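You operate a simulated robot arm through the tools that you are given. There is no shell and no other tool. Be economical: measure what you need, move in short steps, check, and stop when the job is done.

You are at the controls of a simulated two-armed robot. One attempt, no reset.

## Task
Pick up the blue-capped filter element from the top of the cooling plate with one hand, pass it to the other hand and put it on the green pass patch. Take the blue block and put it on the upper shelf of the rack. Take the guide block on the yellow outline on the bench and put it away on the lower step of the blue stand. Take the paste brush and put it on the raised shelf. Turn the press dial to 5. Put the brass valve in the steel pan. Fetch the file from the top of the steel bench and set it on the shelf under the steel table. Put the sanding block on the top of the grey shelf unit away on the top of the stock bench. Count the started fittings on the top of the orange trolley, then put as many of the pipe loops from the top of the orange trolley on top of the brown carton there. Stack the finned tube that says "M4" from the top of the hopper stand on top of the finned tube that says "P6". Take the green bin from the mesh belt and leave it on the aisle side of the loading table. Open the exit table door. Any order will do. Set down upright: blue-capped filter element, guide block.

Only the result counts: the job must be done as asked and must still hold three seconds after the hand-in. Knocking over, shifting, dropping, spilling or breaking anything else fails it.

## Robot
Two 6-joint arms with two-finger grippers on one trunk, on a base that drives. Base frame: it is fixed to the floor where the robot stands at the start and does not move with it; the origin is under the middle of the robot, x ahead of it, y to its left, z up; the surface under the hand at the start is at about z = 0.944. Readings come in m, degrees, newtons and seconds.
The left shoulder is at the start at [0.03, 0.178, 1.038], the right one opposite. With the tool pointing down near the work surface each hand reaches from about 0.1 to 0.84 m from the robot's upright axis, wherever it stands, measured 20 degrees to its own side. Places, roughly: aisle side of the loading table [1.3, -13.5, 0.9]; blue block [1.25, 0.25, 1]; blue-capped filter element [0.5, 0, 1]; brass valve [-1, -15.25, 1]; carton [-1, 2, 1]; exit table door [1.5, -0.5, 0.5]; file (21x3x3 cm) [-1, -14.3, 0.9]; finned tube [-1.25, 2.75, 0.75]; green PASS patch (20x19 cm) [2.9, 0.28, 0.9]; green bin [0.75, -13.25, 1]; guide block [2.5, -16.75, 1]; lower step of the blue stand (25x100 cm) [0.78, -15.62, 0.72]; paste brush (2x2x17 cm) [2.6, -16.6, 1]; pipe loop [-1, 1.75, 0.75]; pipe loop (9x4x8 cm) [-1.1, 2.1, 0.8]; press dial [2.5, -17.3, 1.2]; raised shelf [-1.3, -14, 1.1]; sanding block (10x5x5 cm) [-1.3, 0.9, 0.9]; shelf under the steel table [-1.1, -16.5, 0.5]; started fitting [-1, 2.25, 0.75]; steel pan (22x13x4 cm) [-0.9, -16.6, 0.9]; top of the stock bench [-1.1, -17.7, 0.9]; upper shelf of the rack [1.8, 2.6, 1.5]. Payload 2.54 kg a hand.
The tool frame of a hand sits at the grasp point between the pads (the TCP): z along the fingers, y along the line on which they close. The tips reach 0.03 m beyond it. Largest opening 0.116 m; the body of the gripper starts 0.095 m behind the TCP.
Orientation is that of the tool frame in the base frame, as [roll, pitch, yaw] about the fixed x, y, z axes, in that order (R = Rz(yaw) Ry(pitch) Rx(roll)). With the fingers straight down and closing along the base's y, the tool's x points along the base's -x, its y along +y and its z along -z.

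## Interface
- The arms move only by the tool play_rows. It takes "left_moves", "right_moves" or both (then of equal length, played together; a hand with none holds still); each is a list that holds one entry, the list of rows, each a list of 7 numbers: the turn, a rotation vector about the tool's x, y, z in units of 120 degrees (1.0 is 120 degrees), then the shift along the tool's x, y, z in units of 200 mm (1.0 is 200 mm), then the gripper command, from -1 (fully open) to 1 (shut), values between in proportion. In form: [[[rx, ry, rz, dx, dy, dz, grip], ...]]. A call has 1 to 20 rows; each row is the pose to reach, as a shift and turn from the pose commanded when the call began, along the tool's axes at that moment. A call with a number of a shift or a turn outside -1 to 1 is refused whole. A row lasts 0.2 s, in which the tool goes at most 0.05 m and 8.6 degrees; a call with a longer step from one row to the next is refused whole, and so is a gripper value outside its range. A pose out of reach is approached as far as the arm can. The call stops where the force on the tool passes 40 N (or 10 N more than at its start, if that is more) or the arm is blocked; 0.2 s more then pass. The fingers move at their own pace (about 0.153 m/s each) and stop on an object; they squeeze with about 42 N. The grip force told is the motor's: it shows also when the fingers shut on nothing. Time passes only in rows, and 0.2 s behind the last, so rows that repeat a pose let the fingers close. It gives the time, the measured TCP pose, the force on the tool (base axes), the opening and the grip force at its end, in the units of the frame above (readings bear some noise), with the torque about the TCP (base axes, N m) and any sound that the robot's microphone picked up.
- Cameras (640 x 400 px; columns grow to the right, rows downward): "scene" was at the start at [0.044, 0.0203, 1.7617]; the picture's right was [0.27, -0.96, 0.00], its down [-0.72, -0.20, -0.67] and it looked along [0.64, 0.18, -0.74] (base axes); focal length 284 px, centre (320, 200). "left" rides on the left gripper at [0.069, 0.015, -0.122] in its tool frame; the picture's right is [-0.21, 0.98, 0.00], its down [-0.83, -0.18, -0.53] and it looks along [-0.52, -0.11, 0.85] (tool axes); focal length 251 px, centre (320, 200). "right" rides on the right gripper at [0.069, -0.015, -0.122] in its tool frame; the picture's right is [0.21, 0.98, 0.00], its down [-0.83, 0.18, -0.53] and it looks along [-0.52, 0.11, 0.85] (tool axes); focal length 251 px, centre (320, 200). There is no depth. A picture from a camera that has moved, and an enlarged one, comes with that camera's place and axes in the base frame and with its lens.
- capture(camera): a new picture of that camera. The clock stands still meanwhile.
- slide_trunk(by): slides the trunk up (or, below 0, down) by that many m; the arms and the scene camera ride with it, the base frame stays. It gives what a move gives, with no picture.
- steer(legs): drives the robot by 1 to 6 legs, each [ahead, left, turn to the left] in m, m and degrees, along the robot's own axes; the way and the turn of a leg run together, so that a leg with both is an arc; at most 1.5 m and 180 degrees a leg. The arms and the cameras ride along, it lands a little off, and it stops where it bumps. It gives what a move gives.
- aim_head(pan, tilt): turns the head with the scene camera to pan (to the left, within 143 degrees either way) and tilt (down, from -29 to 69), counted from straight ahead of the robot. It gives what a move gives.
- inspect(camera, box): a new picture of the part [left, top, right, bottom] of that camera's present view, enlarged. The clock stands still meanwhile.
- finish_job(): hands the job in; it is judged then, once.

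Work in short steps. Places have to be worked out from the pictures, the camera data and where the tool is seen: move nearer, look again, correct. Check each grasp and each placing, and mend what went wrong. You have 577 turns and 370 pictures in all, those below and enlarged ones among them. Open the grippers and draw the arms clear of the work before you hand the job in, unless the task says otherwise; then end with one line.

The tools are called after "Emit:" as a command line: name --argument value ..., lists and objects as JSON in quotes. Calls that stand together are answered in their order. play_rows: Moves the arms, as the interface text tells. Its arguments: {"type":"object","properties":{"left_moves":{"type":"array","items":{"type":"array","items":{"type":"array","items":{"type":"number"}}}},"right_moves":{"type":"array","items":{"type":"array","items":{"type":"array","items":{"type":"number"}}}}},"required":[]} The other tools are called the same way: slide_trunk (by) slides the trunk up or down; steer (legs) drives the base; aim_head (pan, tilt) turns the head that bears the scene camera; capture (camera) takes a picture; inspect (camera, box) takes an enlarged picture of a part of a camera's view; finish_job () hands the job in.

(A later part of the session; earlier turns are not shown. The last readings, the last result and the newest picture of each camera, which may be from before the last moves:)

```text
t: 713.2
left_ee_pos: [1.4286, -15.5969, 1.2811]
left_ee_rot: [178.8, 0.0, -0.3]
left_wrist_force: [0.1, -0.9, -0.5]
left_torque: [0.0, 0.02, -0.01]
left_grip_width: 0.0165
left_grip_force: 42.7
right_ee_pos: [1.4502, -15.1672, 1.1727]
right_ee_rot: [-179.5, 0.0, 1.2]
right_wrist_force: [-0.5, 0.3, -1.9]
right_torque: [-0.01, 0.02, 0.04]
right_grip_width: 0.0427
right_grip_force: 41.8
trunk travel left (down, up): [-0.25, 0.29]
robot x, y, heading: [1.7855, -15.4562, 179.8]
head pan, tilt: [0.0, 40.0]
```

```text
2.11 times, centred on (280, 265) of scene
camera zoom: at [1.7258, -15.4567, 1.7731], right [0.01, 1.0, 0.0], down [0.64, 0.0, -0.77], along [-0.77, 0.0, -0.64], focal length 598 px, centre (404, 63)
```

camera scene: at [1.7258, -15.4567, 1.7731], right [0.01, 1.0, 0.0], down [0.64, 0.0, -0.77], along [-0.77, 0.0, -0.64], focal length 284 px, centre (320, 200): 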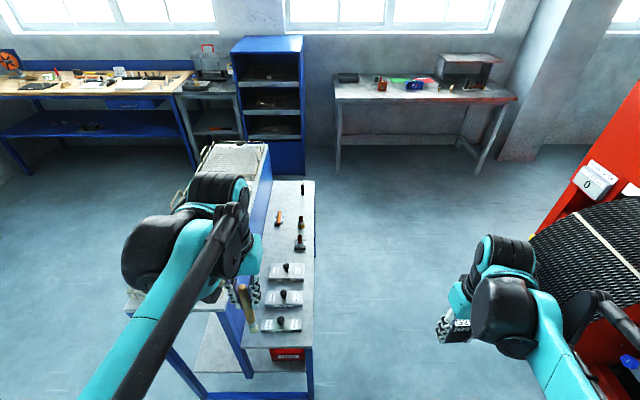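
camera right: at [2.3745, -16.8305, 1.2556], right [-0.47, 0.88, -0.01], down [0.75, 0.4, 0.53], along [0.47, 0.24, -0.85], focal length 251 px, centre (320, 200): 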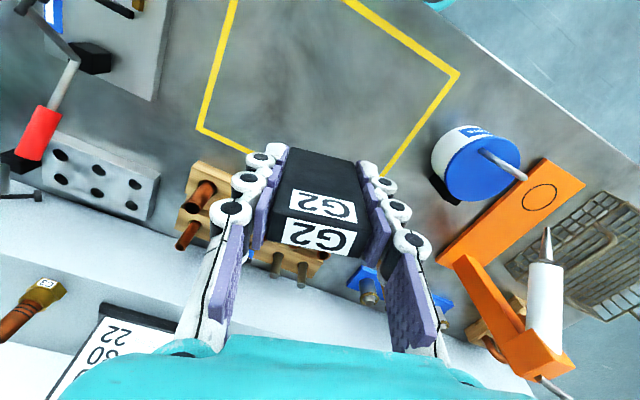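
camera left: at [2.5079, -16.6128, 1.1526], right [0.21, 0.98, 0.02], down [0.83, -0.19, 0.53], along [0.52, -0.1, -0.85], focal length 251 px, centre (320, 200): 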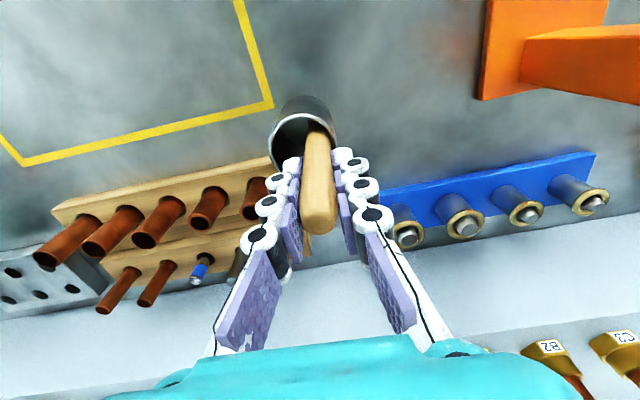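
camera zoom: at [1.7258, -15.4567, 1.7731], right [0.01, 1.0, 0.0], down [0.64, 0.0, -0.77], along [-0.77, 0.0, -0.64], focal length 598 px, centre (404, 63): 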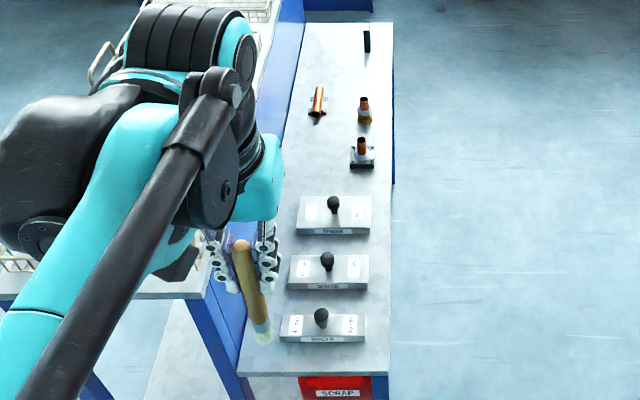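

Free spot on the lower step: around (0.80, −15.65). I approach from the north side: go to (1.0, −14.98) and face south.

Emit:
steer --legs '[[0, -0.47, 0], [0.78, 0, 0], [0, 0, 90]]'

Emit:
aim_head --pan -15 --tilt 50

Emit:
capture --camera "scene"

Emit:
capture --camera "right"

```text
t: 723.6
left_ee_pos: [1.1462, -15.3269, 1.2822]
left_ee_rot: [178.6, -0.1, 88.3]
left_wrist_force: [-0.2, 0.3, -0.3]
left_torque: [0.03, 0.01, 0.04]
left_grip_width: 0.017
left_grip_force: 42.3
right_ee_pos: [0.7154, -15.2942, 1.1732]
right_ee_rot: [-179.5, 0.0, 89.8]
right_wrist_force: [0.4, -0.1, -0.4]
right_torque: [-0.04, 0.02, 0.0]
right_grip_width: 0.0429
right_grip_force: 41.9
trunk travel left (down, up): [-0.25, 0.29]
robot x, y, heading: [1.0144, -14.9689, -91.7]
head pan, tilt: [0.0, 40.0]
```

```text
t: 724.4
left_ee_pos: [1.1462, -15.3241, 1.2823]
left_ee_rot: [178.7, 0.0, 88.3]
left_wrist_force: [0.2, -0.9, 0.0]
left_torque: [0.02, -0.02, 0.01]
left_grip_width: 0.0173
left_grip_force: 41.7
right_ee_pos: [0.7156, -15.2946, 1.1719]
right_ee_rot: [-179.5, -0.1, 89.8]
right_wrist_force: [0.1, -0.7, -1.1]
right_torque: [0.01, 0.0, 0.01]
right_grip_width: 0.0426
right_grip_force: 41.9
trunk travel left (down, up): [-0.25, 0.29]
robot x, y, heading: [1.0167, -14.9671, -91.8]
head pan, tilt: [-15.0, 50.0]
```

```text
122 pictures are left
camera scene: at [0.9905, -15.0126, 1.759], right [-0.96, 0.29, 0.0], down [0.22, 0.73, -0.64], along [-0.18, -0.62, -0.77], focal length 284 px, centre (320, 200)
```

scene: 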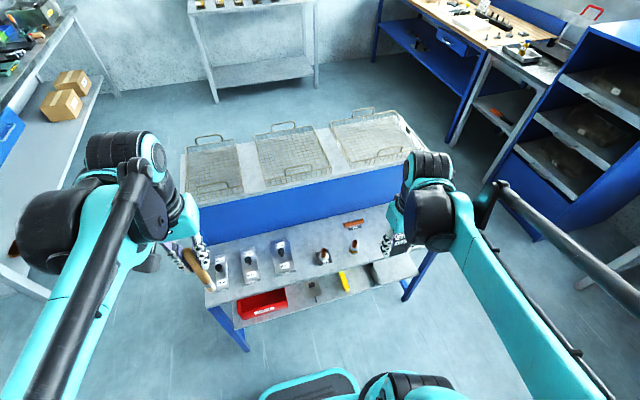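

```text
121 pictures are left
camera right: at [0.7018, -15.2252, 1.2955], right [0.98, 0.21, -0.01], down [0.18, -0.83, 0.53], along [0.11, -0.52, -0.85], focal length 251 px, centre (320, 200)
```

right: 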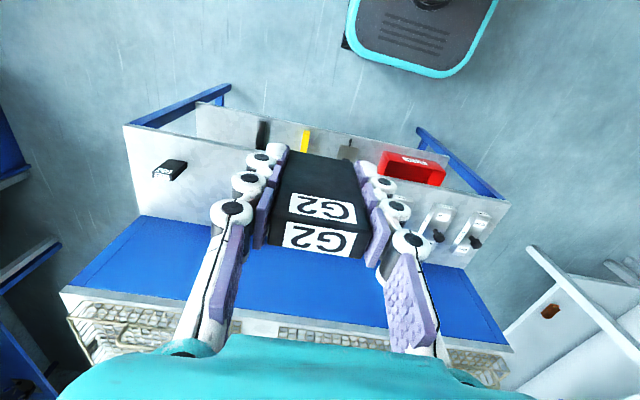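

I zoom on the step from here.

Emit:
inspect --camera "scene" --box '[200, 190, 440, 310]'

```text
2.67 times, centred on (320, 250) of scene
camera zoom: at [0.9905, -15.0126, 1.759], right [-0.96, 0.29, 0.0], down [0.22, 0.73, -0.64], along [-0.18, -0.62, -0.77], focal length 758 px, centre (320, 67)
```

zoom: 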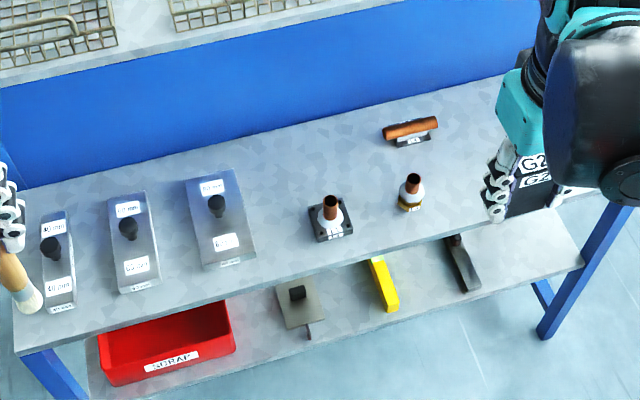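

The free spot (0.805, −15.66) is confirmed. I carry the block over it.

Emit:
play_rows --right_moves '[[[0, 0, 0, -0.18, 0.05, 0, 0.6], [0, 0, 0, -0.36, 0.1, 0, 0.6], [0, 0, 0, -0.54, 0.15, 0, 0.6], [0, 0, 0, -0.72, 0.2, 0, 0.6], [0, 0, 0, -0.9, 0.25, 0, 0.6]]]'

Emit:
play_rows --right_moves '[[[0, 0, 0, -0.18, 0.05, 0.05, 0.6], [0, 0, 0, -0.36, 0.1, 0.1, 0.6], [0, 0, 0, -0.54, 0.15, 0.2, 0.6], [0, 0, 0, -0.72, 0.2, 0.35, 0.6], [0, 0, 0, -0.9, 0.2, 0.5, 0.6], [0, 0, 0, -0.92, 0.2, 0.7, 0.6], [0, 0, 0, -0.92, 0.2, 0.9, 0.6], [0, 0, 0, -0.92, 0.2, 0.98, 0.6]]]'

Emit:
capture --camera "right"

Emit:
inspect --camera "scene" --box '[200, 170, 440, 310]'

```text
t: 725.5
left_ee_pos: [1.1457, -15.3271, 1.2811]
left_ee_rot: [178.7, -0.1, 88.3]
left_wrist_force: [0.2, -0.6, -0.1]
left_torque: [0.01, -0.01, 0.0]
left_grip_width: 0.017
left_grip_force: 42.1
right_ee_pos: [0.766, -15.4773, 1.1713]
right_ee_rot: [-179.6, -0.2, 89.9]
right_wrist_force: [0.0, -0.8, -0.6]
right_torque: [0.01, 0.02, 0.0]
right_grip_width: 0.0429
right_grip_force: 42.5
trunk travel left (down, up): [-0.25, 0.29]
robot x, y, heading: [1.0139, -14.9694, -91.7]
head pan, tilt: [-15.0, 50.0]
```

```text
t: 727.4
left_ee_pos: [1.1452, -15.3253, 1.2824]
left_ee_rot: [178.7, 0.0, 88.3]
left_wrist_force: [0.1, 0.2, -0.2]
left_torque: [0.02, 0.02, 0.03]
left_grip_width: 0.017
left_grip_force: 42.4
right_ee_pos: [0.805, -15.6579, 0.9752]
right_ee_rot: [-179.5, 0.0, 90.0]
right_wrist_force: [-0.2, 0.1, -1.1]
right_torque: [-0.02, -0.05, 0.02]
right_grip_width: 0.0427
right_grip_force: 42.3
trunk travel left (down, up): [-0.25, 0.29]
robot x, y, heading: [1.0166, -14.9695, -91.5]
head pan, tilt: [-15.0, 50.0]
```

```text
119 pictures are left
camera right: at [0.7896, -15.5886, 1.0973], right [0.98, 0.21, -0.01], down [0.18, -0.83, 0.53], along [0.11, -0.52, -0.85], focal length 251 px, centre (320, 200)
```

right: 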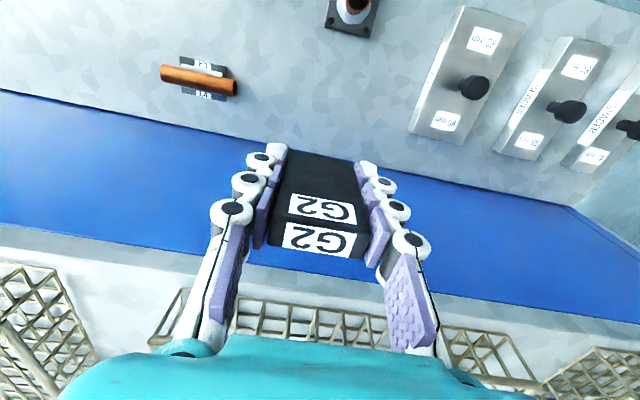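

```text
2.67 times, centred on (320, 240) of scene
camera zoom: at [0.9905, -15.0128, 1.759], right [-0.96, 0.29, 0.0], down [0.22, 0.73, -0.64], along [-0.18, -0.62, -0.77], focal length 758 px, centre (320, 93)
```

zoom: 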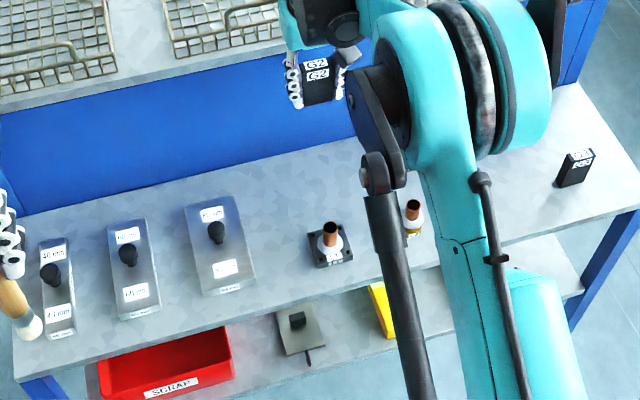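

Clear on all sides (wall ~5 cm behind). I lower toward the step.

Emit:
play_rows --right_moves '[[[0, 0, 0, 0, 0, 0.2, 0.6], [0, 0, 0, 0, 0, 0.4, 0.6], [0, 0, 0, 0, 0, 0.6, 0.6], [0, 0, 0, 0, 0, 0.75, 0.6], [0, 0, 0, 0, 0, 0.84, 0.6], [0, 0, 0, 0, 0, 0.88, 0.6], [0, 0, 0, 0, 0, 0.88, 0.6]]]'

Emit:
capture --camera "right"

```text
t: 729.0
left_ee_pos: [1.1452, -15.3251, 1.2816]
left_ee_rot: [178.7, 0.1, 88.3]
left_wrist_force: [-0.6, 0.8, -0.1]
left_torque: [0.03, 0.0, -0.01]
left_grip_width: 0.017
left_grip_force: 42.4
right_ee_pos: [0.7994, -15.6592, 0.8019]
right_ee_rot: [-179.5, 0.1, 89.8]
right_wrist_force: [-0.3, 0.2, -0.6]
right_torque: [-0.01, -0.01, 0.01]
right_grip_width: 0.0427
right_grip_force: 41.9
trunk travel left (down, up): [-0.25, 0.29]
robot x, y, heading: [1.0127, -14.968, -91.6]
head pan, tilt: [-15.0, 50.0]
```

```text
117 pictures are left
camera right: at [0.7854, -15.5893, 0.9234], right [0.98, 0.21, -0.01], down [0.18, -0.83, 0.53], along [0.11, -0.52, -0.85], focal length 251 px, centre (320, 200)
```

right: 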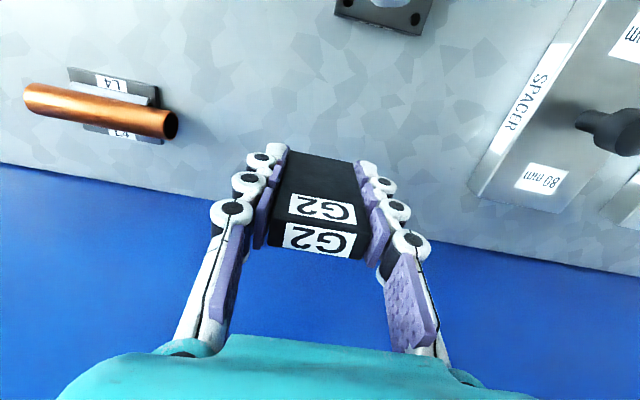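

Continue lowering in small steps to contact.

Emit:
play_rows --right_moves '[[[0, 0, 0, 0, 0, 0.025, 0.6], [0, 0, 0, 0, 0, 0.05, 0.6], [0, 0, 0, 0, 0, 0.075, 0.6], [0, 0, 0, 0, 0, 0.1, 0.6], [0, 0, 0, 0, 0, 0.12, 0.6], [0, 0, 0, 0, 0, 0.14, 0.6], [0, 0, 0, 0, 0, 0.16, 0.6]]]'

```text
t: 730.5
left_ee_pos: [1.1467, -15.3258, 1.2817]
left_ee_rot: [178.7, 0.1, 88.4]
left_wrist_force: [0.0, 0.3, -0.6]
left_torque: [0.01, 0.0, 0.01]
left_grip_width: 0.017
left_grip_force: 41.9
right_ee_pos: [0.8018, -15.6582, 0.768]
right_ee_rot: [-179.4, 0.2, 89.9]
right_wrist_force: [-0.6, -0.2, -1.6]
right_torque: [0.02, 0.0, 0.03]
right_grip_width: 0.043
right_grip_force: 42.3
trunk travel left (down, up): [-0.25, 0.29]
robot x, y, heading: [1.0147, -14.9693, -91.8]
head pan, tilt: [-15.0, 50.0]
```

Emit:
play_rows --right_moves '[[[0, 0, 0, 0, 0, 0.02, 0.6], [0, 0, 0, 0, 0, 0.04, 0.6], [0, 0, 0, 0, 0, 0.06, 0.6], [0, 0, 0, 0, 0, 0.08, 0.6], [0, 0, 0, 0, 0, 0.1, 0.6], [0, 0, 0, 0, 0, 0.12, 0.6]]]'

Emit:
capture --camera "right"

```text
t: 732.0
left_ee_pos: [1.146, -15.3245, 1.2823]
left_ee_rot: [178.8, 0.1, 88.3]
left_wrist_force: [0.3, 0.1, -1.0]
left_torque: [-0.02, 0.02, 0.02]
left_grip_width: 0.017
left_grip_force: 41.8
right_ee_pos: [0.8011, -15.6556, 0.7492]
right_ee_rot: [-179.5, 0.3, 89.9]
right_wrist_force: [-6.4, -14.1, 33.0]
right_torque: [-0.48, -0.07, -0.13]
right_grip_width: 0.0432
right_grip_force: 42.5
right hand out of reach, approached as far as the arm can: row 6
trunk travel left (down, up): [-0.25, 0.29]
robot x, y, heading: [1.013, -14.9634, -91.9]
head pan, tilt: [-15.0, 50.0]
```

```text
116 pictures are left
camera right: at [0.7869, -15.5861, 0.8718], right [0.98, 0.21, -0.01], down [0.18, -0.82, 0.54], along [0.1, -0.53, -0.84], focal length 251 px, centre (320, 200)
```

right: 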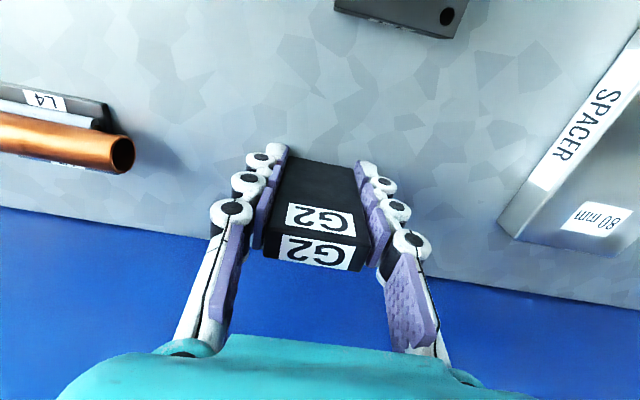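

Contact at z 0.749. Ease up 4 mm, open gently, and rise.

Emit:
play_rows --right_moves '[[[0, 0, 0, 0, 0, -0.02, 0.6], [0, 0, 0, 0, 0, -0.02, 0.4], [0, 0, 0, 0, 0, -0.02, 0.2], [0, 0, 0, 0, 0, -0.02, 0.05], [0, 0, 0, 0, 0, -0.02, 0.0], [0, 0, 0, 0, 0, -0.15, 0.0], [0, 0, 0, 0, 0, -0.35, 0.0], [0, 0, 0, 0, 0, -0.55, 0.0], [0, 0, 0, 0, 0, -0.78, 0.0], [0, 0, 0, 0, 0, -0.98, 0.0]]]'

Emit:
capture --camera "right"

```text
t: 734.1
left_ee_pos: [1.1448, -15.3246, 1.2813]
left_ee_rot: [178.7, 0.0, 88.4]
left_wrist_force: [-0.2, 0.1, -1.1]
left_torque: [0.03, -0.02, 0.03]
left_grip_width: 0.017
left_grip_force: 42.5
right_ee_pos: [0.8039, -15.6534, 0.9437]
right_ee_rot: [-179.5, -0.1, 89.9]
right_wrist_force: [0.5, 0.8, 0.4]
right_torque: [-0.02, -0.03, 0.01]
right_grip_width: 0.0581
right_grip_force: 0.1
trunk travel left (down, up): [-0.25, 0.29]
robot x, y, heading: [1.0146, -14.9682, -91.8]
head pan, tilt: [-15.0, 50.0]
```

```text
115 pictures are left
camera right: at [0.7887, -15.5851, 1.0661], right [0.98, 0.21, -0.01], down [0.18, -0.83, 0.53], along [0.11, -0.52, -0.85], focal length 251 px, centre (320, 200)
```

right: 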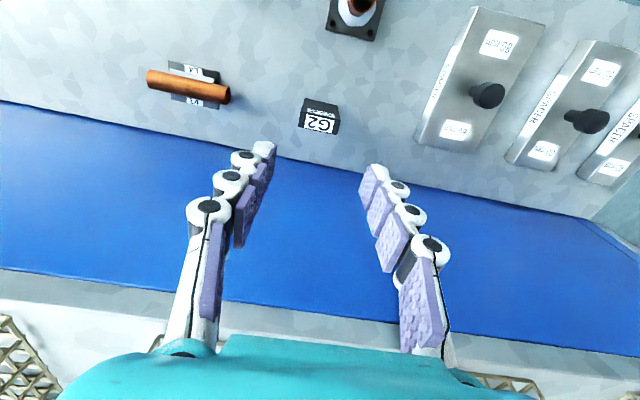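

G2 stands upright on the lower step. I retract the right hand, then take the brush to the raised shelf over the steel bench.

Emit:
play_rows --right_moves '[[[0, 0, 0, 0, 0, -0.25, 0], [0, 0, 0, 0.1, 0, -0.45, 0], [0, 0, 0, 0.3, 0, -0.55, -0.5], [0, 0, 0, 0.5, 0, -0.6, -1], [0, 0, 0, 0.7, 0, -0.65, -1], [0, 0, 0, 0.9, 0, -0.65, -1]]]'

Emit:
play_rows --right_moves '[[[0, 0, 0, 0.2, 0, -0.05, -1], [0, 0, 0, 0.4, 0, -0.1, -1], [0, 0, 0, 0.6, 0, -0.15, -1], [0, 0, 0, 0.8, 0, -0.2, -1]]]'

Emit:
steer --legs '[[0, 0, -88], [1.3, 0, 0], [0, -1.0, 0]]'

Emit:
aim_head --pan 0 --tilt 42

Emit:
capture --camera "scene"

```text
t: 735.5
left_ee_pos: [1.1461, -15.3241, 1.2815]
left_ee_rot: [178.7, 0.2, 88.3]
left_wrist_force: [-0.6, 0.3, 0.0]
left_torque: [-0.05, -0.01, 0.01]
left_grip_width: 0.0169
left_grip_force: 41.5
right_ee_pos: [0.8049, -15.4738, 1.0733]
right_ee_rot: [-179.5, 0.1, 89.8]
right_wrist_force: [0.7, -0.1, 1.0]
right_torque: [-0.06, -0.03, -0.01]
right_grip_width: 0.1161
right_grip_force: 0.0
trunk travel left (down, up): [-0.25, 0.29]
robot x, y, heading: [1.0196, -14.9732, -91.7]
head pan, tilt: [-15.0, 50.0]
```

```text
t: 736.5
left_ee_pos: [1.1457, -15.3231, 1.2832]
left_ee_rot: [178.8, 0.1, 88.3]
left_wrist_force: [0.2, 0.5, -0.2]
left_torque: [-0.04, -0.04, -0.02]
left_grip_width: 0.0173
left_grip_force: 42.0
right_ee_pos: [0.8048, -15.3128, 1.1125]
right_ee_rot: [-179.4, 0.1, 90.0]
right_wrist_force: [-0.3, 0.4, -0.1]
right_torque: [-0.03, 0.01, -0.01]
right_grip_width: 0.116
right_grip_force: 0.1
trunk travel left (down, up): [-0.25, 0.29]
robot x, y, heading: [1.0136, -14.9636, -91.8]
head pan, tilt: [-15.0, 50.0]
```

```text
t: 751.6
left_ee_pos: [-0.649, -14.1267, 1.2827]
left_ee_rot: [178.7, 0.1, 1.0]
left_wrist_force: [0.0, 0.1, 0.2]
left_torque: [-0.01, 0.0, 0.0]
left_grip_width: 0.0175
left_grip_force: 42.2
right_ee_pos: [-0.655, -13.7872, 1.1115]
right_ee_rot: [-179.6, 0.0, 2.5]
right_wrist_force: [0.0, -0.2, -0.5]
right_torque: [0.03, 0.01, 0.01]
right_grip_width: 0.1159
right_grip_force: 0.2
trunk travel left (down, up): [-0.25, 0.29]
robot x, y, heading: [-0.2986, -13.9799, -179.1]
head pan, tilt: [-15.0, 50.0]
```

```text
t: 752.4
left_ee_pos: [-0.6485, -14.1265, 1.2834]
left_ee_rot: [178.8, 0.0, 1.0]
left_wrist_force: [-1.4, 0.4, -0.1]
left_torque: [0.02, -0.01, 0.0]
left_grip_width: 0.0176
left_grip_force: 42.2
right_ee_pos: [-0.6544, -13.7875, 1.1116]
right_ee_rot: [-179.4, 0.1, 2.6]
right_wrist_force: [-0.2, 0.8, -0.4]
right_torque: [-0.01, 0.02, -0.02]
right_grip_width: 0.116
right_grip_force: 0.0
trunk travel left (down, up): [-0.25, 0.29]
robot x, y, heading: [-0.2987, -13.9789, -178.9]
head pan, tilt: [0.0, 42.0]
```

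```text
114 pictures are left
camera scene: at [-0.354, -13.9815, 1.7702], right [-0.02, 1.0, 0.0], down [0.67, 0.01, -0.74], along [-0.74, -0.01, -0.67], focal length 284 px, centre (320, 200)
```

scene: 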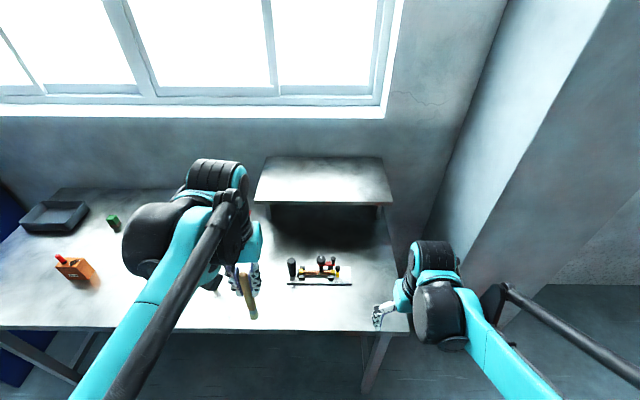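

The raised shelf (x −1.08…−1.36, y −14.22…−13.74, z≈1.1) is empty. I tilt the left hand ~80° forward so the brush becomes nearly horizontal.

Emit:
play_rows --left_moves '[[[0, -0.068, 0, -0.09, 0, -0.03, 1], [0, -0.136, 0, -0.19, -0.05, -0.06, 1], [0, -0.204, 0, -0.29, -0.1, -0.09, 1], [0, -0.272, 0, -0.39, -0.15, -0.1, 1], [0, -0.34, 0, -0.49, -0.2, -0.1, 1], [0, -0.408, 0, -0.59, -0.25, -0.1, 1], [0, -0.476, 0, -0.69, -0.3, -0.1, 1], [0, -0.544, 0, -0.79, -0.35, -0.1, 1], [0, -0.612, 0, -0.89, -0.4, -0.1, 1], [0, -0.68, 0, -0.98, -0.45, -0.1, 1], [0, -0.68, 0, -0.98, -0.45, -0.1, 1]]]'

Emit:
capture --camera "left"

Emit:
capture --camera "scene"

```text
t: 754.8
left_ee_pos: [-0.8449, -14.0423, 1.3001]
left_ee_rot: [171.6, 81.6, -7.3]
left_wrist_force: [0.1, -1.2, -0.2]
left_torque: [0.0, -0.02, 0.02]
left_grip_width: 0.0171
left_grip_force: 42.2
right_ee_pos: [-0.6537, -13.7877, 1.111]
right_ee_rot: [-179.5, 0.0, 2.5]
right_wrist_force: [-0.3, 0.0, -0.1]
right_torque: [-0.01, 0.03, -0.03]
right_grip_width: 0.1162
right_grip_force: 0.2
trunk travel left (down, up): [-0.25, 0.29]
robot x, y, heading: [-0.294, -13.9807, -179.1]
head pan, tilt: [0.0, 42.0]
```

```text
113 pictures are left
camera left: at [-0.7154, -14.0566, 1.2493], right [-0.01, -0.97, 0.23], down [0.41, 0.21, 0.89], along [-0.91, 0.11, 0.39], focal length 251 px, centre (320, 200)
```

left: 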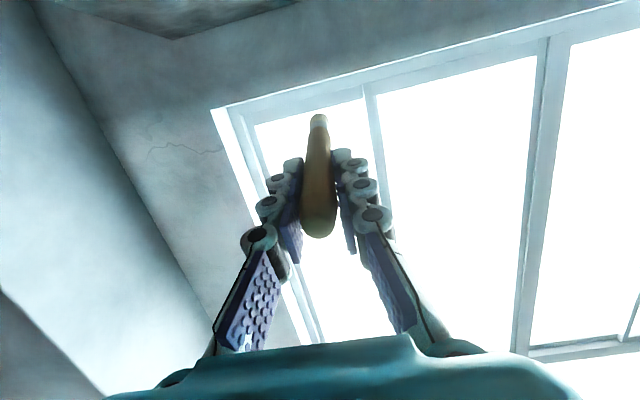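

```text
112 pictures are left
camera scene: at [-0.3526, -13.982, 1.7703], right [-0.02, 1.0, 0.0], down [0.67, 0.01, -0.74], along [-0.74, -0.01, -0.67], focal length 284 px, centre (320, 200)
```

scene: 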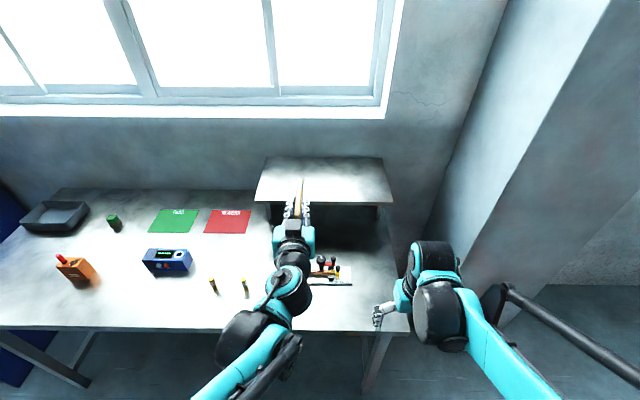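

Brush nearly horizontal. I move forward over the shelf.

Emit:
play_rows --left_moves '[[[0, 0, 0, 0, 0, 0.2, 1], [0, 0, 0, 0, 0, 0.4, 1], [0, 0, 0, 0, -0.05, 0.6, 1], [0, 0, 0, 0, -0.1, 0.8, 1], [0, 0, 0, 0.1, -0.1, 0.98, 1], [0, 0, 0, 0.3, -0.1, 0.98, 1]]]'

Emit:
play_rows --left_moves '[[[0, 0, 0, 0.1, 0, 0.15, 1], [0, 0, 0, 0.15, 0, 0.3, 1], [0, 0, 0, 0.2, 0, 0.3, 1], [0, 0, 0, 0.2, 0, 0.3, 1]]]'

Emit:
inspect --camera "scene" --box '[220, 130, 420, 260]'

Emit:
capture --camera "left"

```text
t: 756.2
left_ee_pos: [-1.0333, -14.0237, 1.2098]
left_ee_rot: [171.1, 81.5, -7.8]
left_wrist_force: [-0.1, 0.2, -0.1]
left_torque: [0.01, 0.0, 0.03]
left_grip_width: 0.0172
left_grip_force: 42.4
right_ee_pos: [-0.6549, -13.7864, 1.1112]
right_ee_rot: [-179.5, 0.0, 2.5]
right_wrist_force: [-0.8, 0.0, 0.1]
right_torque: [-0.01, 0.04, -0.02]
right_grip_width: 0.1162
right_grip_force: 0.1
trunk travel left (down, up): [-0.25, 0.29]
robot x, y, heading: [-0.2992, -13.9819, -179.0]
head pan, tilt: [0.0, 42.0]
```

```text
t: 757.2
left_ee_pos: [-1.0859, -14.028, 1.1629]
left_ee_rot: [171.5, 81.5, -7.5]
left_wrist_force: [0.2, -0.1, -0.1]
left_torque: [0.04, -0.01, -0.03]
left_grip_width: 0.0171
left_grip_force: 41.8
right_ee_pos: [-0.6555, -13.7871, 1.112]
right_ee_rot: [-179.5, 0.0, 2.5]
right_wrist_force: [0.0, 0.0, 0.3]
right_torque: [-0.02, -0.02, -0.03]
right_grip_width: 0.1161
right_grip_force: 0.1
trunk travel left (down, up): [-0.25, 0.29]
robot x, y, heading: [-0.2986, -13.9782, -179.0]
head pan, tilt: [0.0, 42.0]
```

```text
3.08 times, centred on (320, 195) of scene
camera zoom: at [-0.3543, -13.9814, 1.7702], right [-0.02, 1.0, 0.0], down [0.67, 0.01, -0.74], along [-0.74, -0.01, -0.67], focal length 874 px, centre (320, 215)
```

zoom: 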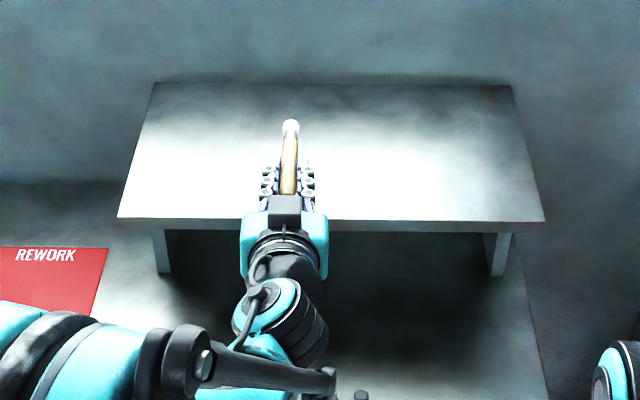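

```text
110 pictures are left
camera left: at [-0.955, -14.0417, 1.1121], right [-0.01, -0.97, 0.23], down [0.4, 0.21, 0.89], along [-0.91, 0.11, 0.39], focal length 251 px, centre (320, 200)
```

left: 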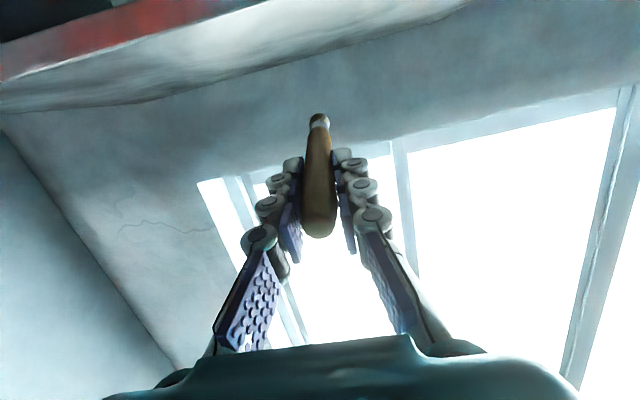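

I go 25 mm further and lower in small steps until the bristles touch.

Emit:
play_rows --left_moves '[[[0, 0, 0, 0.03, 0, 0.07, 1], [0, 0, 0, 0.07, 0, 0.13, 1], [0, 0, 0, 0.1, 0, 0.13, 1], [0, 0, 0, 0.13, 0, 0.13, 1], [0, 0, 0, 0.16, 0, 0.13, 1], [0, 0, 0, 0.18, 0, 0.13, 1], [0, 0, 0, 0.18, 0, 0.13, 1]]]'

Emit:
inspect --camera "scene" --box '[240, 140, 400, 240]'

```text
t: 758.8
left_ee_pos: [-1.1066, -14.0292, 1.1242]
left_ee_rot: [171.3, 81.5, -7.4]
left_wrist_force: [0.5, -0.1, -0.2]
left_torque: [0.02, 0.02, -0.02]
left_grip_width: 0.0169
left_grip_force: 42.2
right_ee_pos: [-0.6549, -13.788, 1.1114]
right_ee_rot: [-179.3, 0.1, 2.4]
right_wrist_force: [-0.3, 0.4, -0.3]
right_torque: [0.01, 0.01, 0.03]
right_grip_width: 0.1158
right_grip_force: 0.2
trunk travel left (down, up): [-0.25, 0.29]
robot x, y, heading: [-0.2991, -13.9815, -179.1]
head pan, tilt: [0.0, 42.0]
```

```text
4.00 times, centred on (320, 190) of scene
camera zoom: at [-0.354, -13.9813, 1.7702], right [-0.02, 1.0, 0.0], down [0.67, 0.01, -0.74], along [-0.74, -0.01, -0.67], focal length 1137 px, centre (320, 240)
```

zoom: 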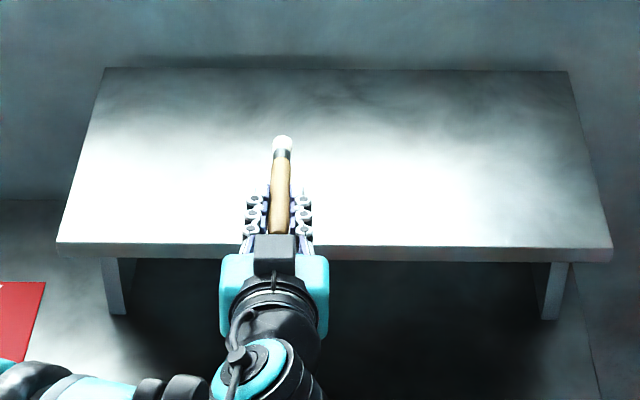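

Still free; keep lowering in 3–4 mm steps.

Emit:
play_rows --left_moves '[[[0, 0, 0, 0.02, 0, 0, 1], [0, 0, 0, 0.04, 0, 0, 1], [0, 0, 0, 0.06, 0, 0, 1], [0, 0, 0, 0.08, 0, 0, 1], [0, 0, 0, 0.1, 0, 0, 1], [0, 0, 0, 0.12, 0, 0, 1], [0, 0, 0, 0.12, 0, 0, 1]]]'

Emit:
inspect --camera "scene" --box '[240, 140, 400, 240]'

```text
t: 760.4
left_ee_pos: [-1.1022, -14.0295, 1.0998]
left_ee_rot: [171.5, 81.5, -7.5]
left_wrist_force: [0.4, 0.3, -0.2]
left_torque: [-0.04, -0.04, 0.0]
left_grip_width: 0.0171
left_grip_force: 41.8
right_ee_pos: [-0.6554, -13.7871, 1.1119]
right_ee_rot: [-179.5, 0.0, 2.4]
right_wrist_force: [0.9, 0.6, -0.9]
right_torque: [0.0, 0.01, 0.0]
right_grip_width: 0.1158
right_grip_force: 0.1
trunk travel left (down, up): [-0.25, 0.29]
robot x, y, heading: [-0.2933, -13.9776, -179.0]
head pan, tilt: [0.0, 42.0]
```

```text
4.00 times, centred on (320, 190) of scene
camera zoom: at [-0.3541, -13.9813, 1.7702], right [-0.02, 1.0, 0.0], down [0.67, 0.01, -0.74], along [-0.74, -0.01, -0.67], focal length 1137 px, centre (320, 240)
```

zoom: 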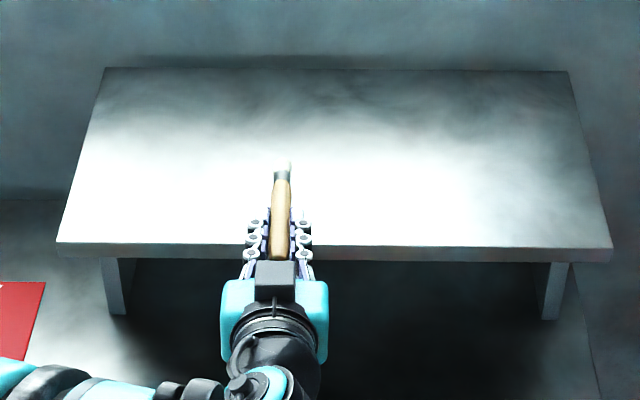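

Shelf top is nearer z≈1.055 with its front edge at x≈−1.12. I rise a little, go 6 cm further in, and lower again.

Emit:
play_rows --left_moves '[[[0, 0, 0, -0.1, 0, 0, 1], [0, 0, 0, -0.15, 0, 0.1, 1], [0, 0, 0, -0.15, 0, 0.2, 1], [0, 0, 0, -0.15, 0, 0.3, 1], [0, 0, 0, -0.08, 0, 0.32, 1], [0, 0, 0, -0.02, 0, 0.32, 1], [0, 0, 0, 0.0, 0, 0.32, 1], [0, 0, 0, 0.02, 0, 0.32, 1], [0, 0, 0, 0.04, 0, 0.32, 1], [0, 0, 0, 0.06, 0, 0.32, 1]]]'

Emit:
inspect --camera "scene" --box '[240, 140, 400, 240]'

```text
t: 762.6
left_ee_pos: [-1.1618, -14.0302, 1.0798]
left_ee_rot: [171.2, 81.7, -7.7]
left_wrist_force: [1.5, -0.1, 12.9]
left_torque: [0.01, 1.5, -0.08]
left_grip_width: 0.0172
left_grip_force: 42.0
right_ee_pos: [-0.6533, -13.7869, 1.1132]
right_ee_rot: [-179.4, 0.1, 2.6]
right_wrist_force: [0.0, -1.1, 1.0]
right_torque: [0.0, 0.0, -0.01]
right_grip_width: 0.1159
right_grip_force: 0.1
trunk travel left (down, up): [-0.25, 0.29]
robot x, y, heading: [-0.2974, -13.9808, -179.0]
head pan, tilt: [0.0, 42.0]
```

```text
4.00 times, centred on (320, 190) of scene
camera zoom: at [-0.3517, -13.9811, 1.7703], right [-0.02, 1.0, 0.0], down [0.67, 0.01, -0.74], along [-0.74, -0.01, -0.67], focal length 1137 px, centre (320, 240)
```

zoom: 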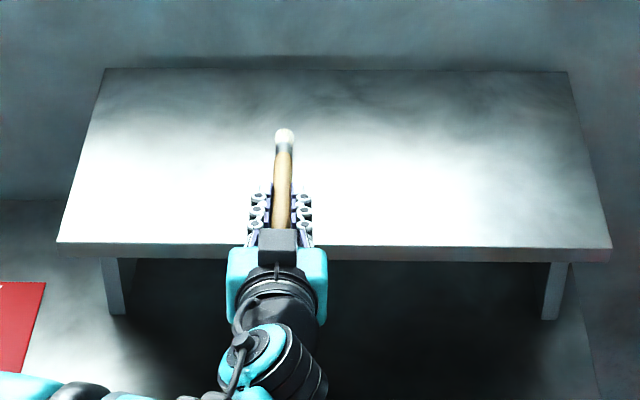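

The bristle end touches the shelf (13 N, lever torque). I open and back straight out.

Emit:
play_rows --left_moves '[[[0, 0, 0, 0, 0, 0, 0.6], [0, 0, 0, 0, 0, 0, 0.3], [0, 0, 0, 0, 0, 0, 0.1], [0, 0, 0, 0, 0, 0, 0.1], [0, 0, 0, -0.02, 0, -0.1, 0.1], [0, 0, 0, -0.04, 0, -0.3, 0.1], [0, 0, 0, -0.06, 0, -0.5, 0.1], [0, 0, 0, -0.08, 0, -0.7, 0.1], [0, 0, 0, -0.1, 0, -0.9, 0.1]]]'

Emit:
inspect --camera "scene" --box '[240, 140, 400, 240]'

```text
t: 764.6
left_ee_pos: [-0.9881, -14.0297, 1.1262]
left_ee_rot: [171.4, 81.6, -7.5]
left_wrist_force: [1.5, 0.0, 0.4]
left_torque: [0.02, -0.02, -0.04]
left_grip_width: 0.0522
left_grip_force: 0.1
right_ee_pos: [-0.6542, -13.7854, 1.1124]
right_ee_rot: [-179.5, 0.1, 2.4]
right_wrist_force: [0.1, 0.5, -0.7]
right_torque: [-0.01, 0.01, -0.02]
right_grip_width: 0.116
right_grip_force: 0.0
trunk travel left (down, up): [-0.25, 0.29]
robot x, y, heading: [-0.2962, -13.9795, -179.1]
head pan, tilt: [0.0, 42.0]
```

```text
4.00 times, centred on (320, 190) of scene
camera zoom: at [-0.3522, -13.9813, 1.7703], right [-0.02, 1.0, 0.0], down [0.67, 0.01, -0.74], along [-0.74, -0.01, -0.67], focal length 1137 px, centre (320, 240)
```

zoom: 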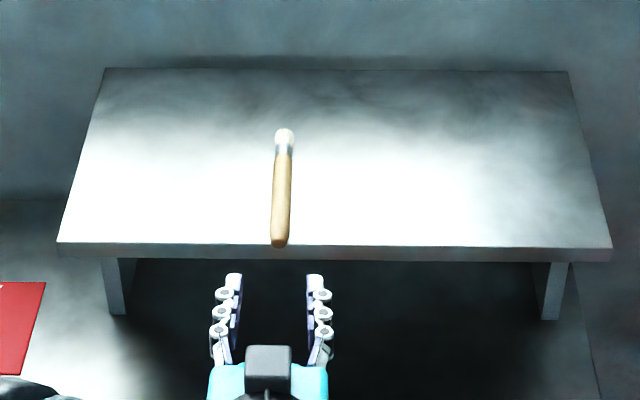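

The brush lies on the raised shelf. I withdraw and straighten the left hand.

Emit:
play_rows --left_moves '[[[0, 0, 0, -0.1, 0, -0.15, 0.1], [0, 0.068, 0, -0.2, 0, -0.3, 0], [0, 0.136, 0, -0.3, 0, -0.45, -0.5], [0, 0.204, 0, -0.4, 0, -0.6, -1], [0, 0.272, 0, -0.5, 0, -0.75, -1], [0, 0.34, 0, -0.55, 0, -0.9, -1], [0, 0.408, 0, -0.55, 0, -0.98, -1], [0, 0.476, 0, -0.55, 0, -0.98, -1], [0, 0.544, 0, -0.55, 0, -0.98, -1], [0, 0.612, 0, -0.55, 0, -0.98, -1], [0, 0.68, 0, -0.55, 0, -0.98, -1]]]'

Emit:
steer --legs '[[-0.1, 0, 0], [0, 0, 180], [0, 0.55, 0]]'

Emit:
aim_head --pan 0 --tilt 35

Emit:
capture --camera "scene"

```text
t: 767.0
left_ee_pos: [-0.8135, -14.0195, 1.2624]
left_ee_rot: [178.7, -0.1, 1.0]
left_wrist_force: [0.1, 0.0, -0.8]
left_torque: [-0.01, 0.0, -0.01]
left_grip_width: 0.1161
left_grip_force: 0.1
right_ee_pos: [-0.656, -13.787, 1.1121]
right_ee_rot: [-179.5, -0.1, 2.5]
right_wrist_force: [-0.1, -0.4, 0.0]
right_torque: [-0.01, -0.01, 0.0]
right_grip_width: 0.1158
right_grip_force: 0.0
trunk travel left (down, up): [-0.25, 0.29]
robot x, y, heading: [-0.2971, -13.9801, -179.0]
head pan, tilt: [0.0, 42.0]
```

```text
t: 778.0
left_ee_pos: [0.3541, -13.4305, 1.2626]
left_ee_rot: [178.8, 0.0, 176.5]
left_wrist_force: [0.3, 0.2, 0.9]
left_torque: [-0.03, -0.05, -0.02]
left_grip_width: 0.116
left_grip_force: 0.0
right_ee_pos: [0.1804, -13.6509, 1.1117]
right_ee_rot: [-179.6, 0.0, 178.1]
right_wrist_force: [0.1, -0.6, 0.0]
right_torque: [-0.01, 0.01, -0.04]
right_grip_width: 0.1161
right_grip_force: 0.0
trunk travel left (down, up): [-0.25, 0.29]
robot x, y, heading: [-0.1621, -13.4328, -3.7]
head pan, tilt: [0.0, 42.0]
```

```text
t: 778.7
left_ee_pos: [0.3545, -13.4299, 1.2634]
left_ee_rot: [178.6, 0.1, 176.4]
left_wrist_force: [0.1, 0.5, -0.1]
left_torque: [-0.01, 0.01, 0.0]
left_grip_width: 0.116
left_grip_force: 0.0
right_ee_pos: [0.1794, -13.6511, 1.1126]
right_ee_rot: [-179.5, 0.1, 178.2]
right_wrist_force: [0.5, -0.1, 0.0]
right_torque: [0.0, -0.02, -0.03]
right_grip_width: 0.1158
right_grip_force: 0.0
trunk travel left (down, up): [-0.25, 0.29]
robot x, y, heading: [-0.1594, -13.4338, -3.4]
head pan, tilt: [0.0, 35.0]
```

```text
105 pictures are left
camera scene: at [-0.1054, -13.4366, 1.7807], right [-0.06, -1.0, 0.0], down [-0.57, 0.04, -0.82], along [0.82, -0.05, -0.57], focal length 284 px, centre (320, 200)
```

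scene: 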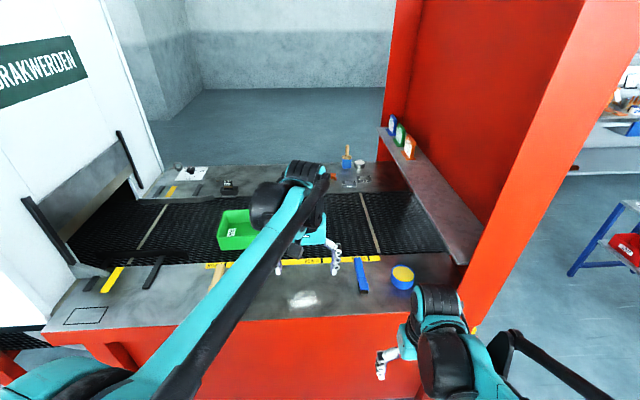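

The green bin is near (0.86, −13.13) on the belt. I move closer (x≈0.06, y≈−13.3) and look at it.

Emit:
play_rows --left_moves '[[[0, 0, 0, 0.2, 0.05, 0, -1], [0, 0, 0, 0.4, 0.15, 0, -1], [0, 0, 0, 0.6, 0.3, 0, -1], [0, 0, 0, 0.75, 0.45, 0, -1], [0, 0, 0, 0.9, 0.6, 0, -1]]]'

Emit:
steer --legs '[[0.2, 0.12, 3.5]]'

Emit:
aim_head --pan 0 --tilt 45

Emit:
capture --camera "scene"

Emit:
capture --camera "left"

```text
t: 779.9
left_ee_pos: [0.1763, -13.3005, 1.2648]
left_ee_rot: [178.8, 0.1, 176.5]
left_wrist_force: [0.4, 0.0, 0.6]
left_torque: [-0.03, -0.07, -0.02]
left_grip_width: 0.1159
left_grip_force: 0.0
right_ee_pos: [0.1782, -13.6517, 1.112]
right_ee_rot: [-179.5, 0.1, 178.0]
right_wrist_force: [-0.3, -0.8, 0.8]
right_torque: [-0.04, -0.04, 0.01]
right_grip_width: 0.116
right_grip_force: 0.0
trunk travel left (down, up): [-0.25, 0.29]
robot x, y, heading: [-0.1601, -13.4312, -3.3]
head pan, tilt: [0.0, 35.0]
```

```text
t: 781.7
left_ee_pos: [0.3752, -13.1608, 1.2642]
left_ee_rot: [178.7, 0.0, -179.8]
left_wrist_force: [0.3, 0.3, -0.5]
left_torque: [-0.01, 0.06, -0.03]
left_grip_width: 0.1159
left_grip_force: 0.1
right_ee_pos: [0.3997, -13.5118, 1.1122]
right_ee_rot: [-179.5, 0.0, -178.3]
right_wrist_force: [0.9, 0.1, -0.3]
right_torque: [-0.02, 0.06, 0.0]
right_grip_width: 0.1161
right_grip_force: 0.0
trunk travel left (down, up): [-0.25, 0.29]
robot x, y, heading: [0.0425, -13.317, 0.2]
head pan, tilt: [0.0, 35.0]
```

```text
t: 782.4
left_ee_pos: [0.3739, -13.1622, 1.2662]
left_ee_rot: [178.7, 0.0, -179.7]
left_wrist_force: [0.0, -0.9, -0.3]
left_torque: [0.02, -0.01, -0.03]
left_grip_width: 0.116
left_grip_force: 0.0
right_ee_pos: [0.3966, -13.5133, 1.1127]
right_ee_rot: [-179.6, 0.0, -178.2]
right_wrist_force: [0.6, 0.0, 0.3]
right_torque: [0.02, 0.0, 0.0]
right_grip_width: 0.1161
right_grip_force: 0.0
trunk travel left (down, up): [-0.25, 0.29]
robot x, y, heading: [0.043, -13.3149, 0.2]
head pan, tilt: [0.0, 45.0]
```

```text
104 pictures are left
camera scene: at [0.0921, -13.3164, 1.7659], right [0.01, -1.0, 0.0], down [-0.71, 0.0, -0.71], along [0.71, 0.0, -0.71], focal length 284 px, centre (320, 200)
```

scene: 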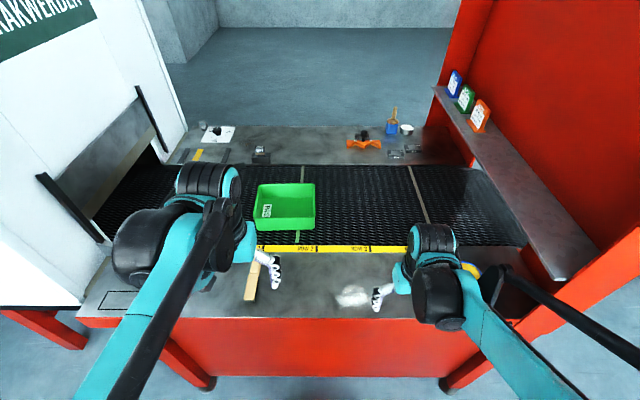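

```text
103 pictures are left
camera left: at [0.3043, -13.1502, 1.3867], right [0.21, 0.98, 0.02], down [0.83, -0.19, 0.53], along [0.52, -0.09, -0.85], focal length 251 px, centre (320, 200)
```

left: 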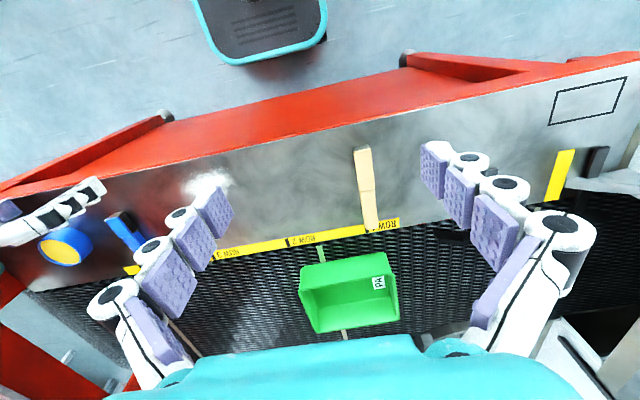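

The bin is about 0.22×0.17 m, near rim at x≈0.79, y≈−13.185. I plan to pinch its near wall from above with the left hand yawed 90°; first the yaw and approach.

Emit:
play_rows --left_moves '[[[0, 0, 0.068, -0.09, 0, 0, -0.5], [0, 0, 0.136, -0.18, 0, 0, -0.1], [0, 0, 0.204, -0.27, -0.02, 0, -0.1], [0, 0, 0.272, -0.36, -0.04, 0, -0.1], [0, 0, 0.34, -0.45, -0.06, 0, -0.1], [0, 0, 0.408, -0.54, -0.08, 0, -0.1], [0, 0, 0.476, -0.63, -0.1, 0, -0.1], [0, 0, 0.544, -0.72, -0.12, 0, -0.1], [0, 0, 0.612, -0.81, -0.12, 0, -0.1], [0, 0, 0.68, -0.9, -0.12, 0.1, -0.1], [0, 0, 0.75, -0.98, -0.12, 0.2, -0.1]]]'

Emit:
play_rows --left_moves '[[[0, 0, 0, 0, 0.2, 0.05, -0.1], [0, 0, 0, 0, 0.4, 0.1, -0.1], [0, 0, 0, 0, 0.6, 0.2, -0.1], [0, 0, 0, 0, 0.8, 0.3, -0.1], [0, 0, 0, 0, 0.85, 0.4, -0.1]]]'

Emit:
capture --camera "left"

Emit:
inspect --camera "scene" --box '[220, 150, 360, 250]'

```text
t: 784.8
left_ee_pos: [0.5708, -13.185, 1.2256]
left_ee_rot: [-180.0, -1.2, 90.2]
left_wrist_force: [0.2, 0.7, 0.7]
left_torque: [0.01, 0.01, -0.01]
left_grip_width: 0.0639
left_grip_force: 0.1
right_ee_pos: [0.3981, -13.5115, 1.1116]
right_ee_rot: [-179.5, -0.1, -178.2]
right_wrist_force: [-0.6, 0.8, 0.4]
right_torque: [0.03, -0.01, -0.01]
right_grip_width: 0.1157
right_grip_force: 0.0
trunk travel left (down, up): [-0.25, 0.29]
robot x, y, heading: [0.0417, -13.3165, 0.4]
head pan, tilt: [0.0, 45.0]
```

```text
t: 786.0
left_ee_pos: [0.7401, -13.184, 1.1442]
left_ee_rot: [-180.0, -1.3, 90.3]
left_wrist_force: [-0.3, -1.0, -0.7]
left_torque: [0.03, -0.02, 0.0]
left_grip_width: 0.064
left_grip_force: 0.0
right_ee_pos: [0.3973, -13.5116, 1.1116]
right_ee_rot: [-179.5, 0.0, -178.2]
right_wrist_force: [0.5, 0.3, -0.2]
right_torque: [0.01, -0.01, -0.01]
right_grip_width: 0.1158
right_grip_force: 0.1
trunk travel left (down, up): [-0.25, 0.29]
robot x, y, heading: [0.0385, -13.3223, -0.1]
head pan, tilt: [0.0, 45.0]
```

```text
102 pictures are left
camera left: at [0.7551, -13.1172, 1.2675], right [0.98, -0.21, 0.0], down [-0.18, -0.84, 0.52], along [-0.11, -0.5, -0.86], focal length 251 px, centre (320, 200)
```

left: 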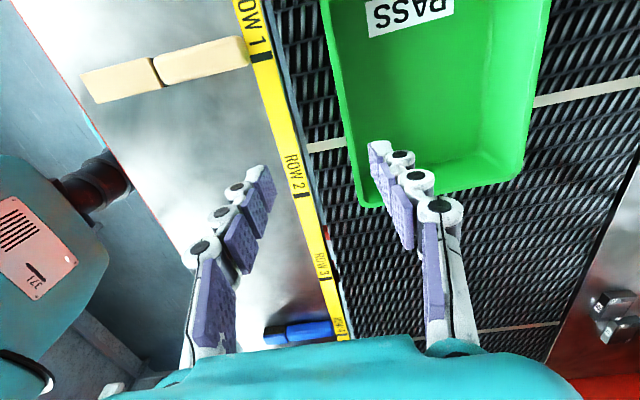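

```text
4.00 times, centred on (290, 200) of scene
camera zoom: at [0.0921, -13.3161, 1.7659], right [0.01, -1.0, 0.0], down [-0.71, 0.0, -0.71], along [0.71, 0.0, -0.71], focal length 1137 px, centre (440, 200)
```

zoom: 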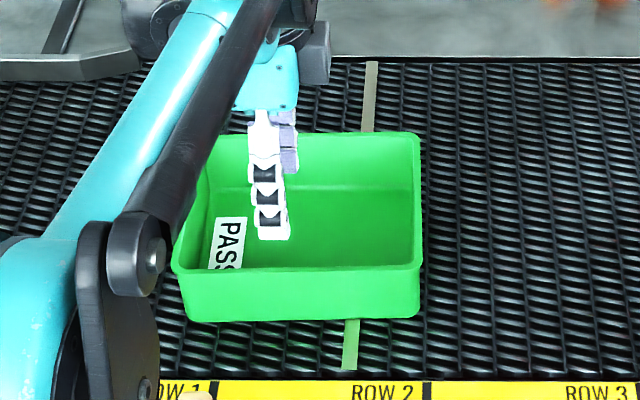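

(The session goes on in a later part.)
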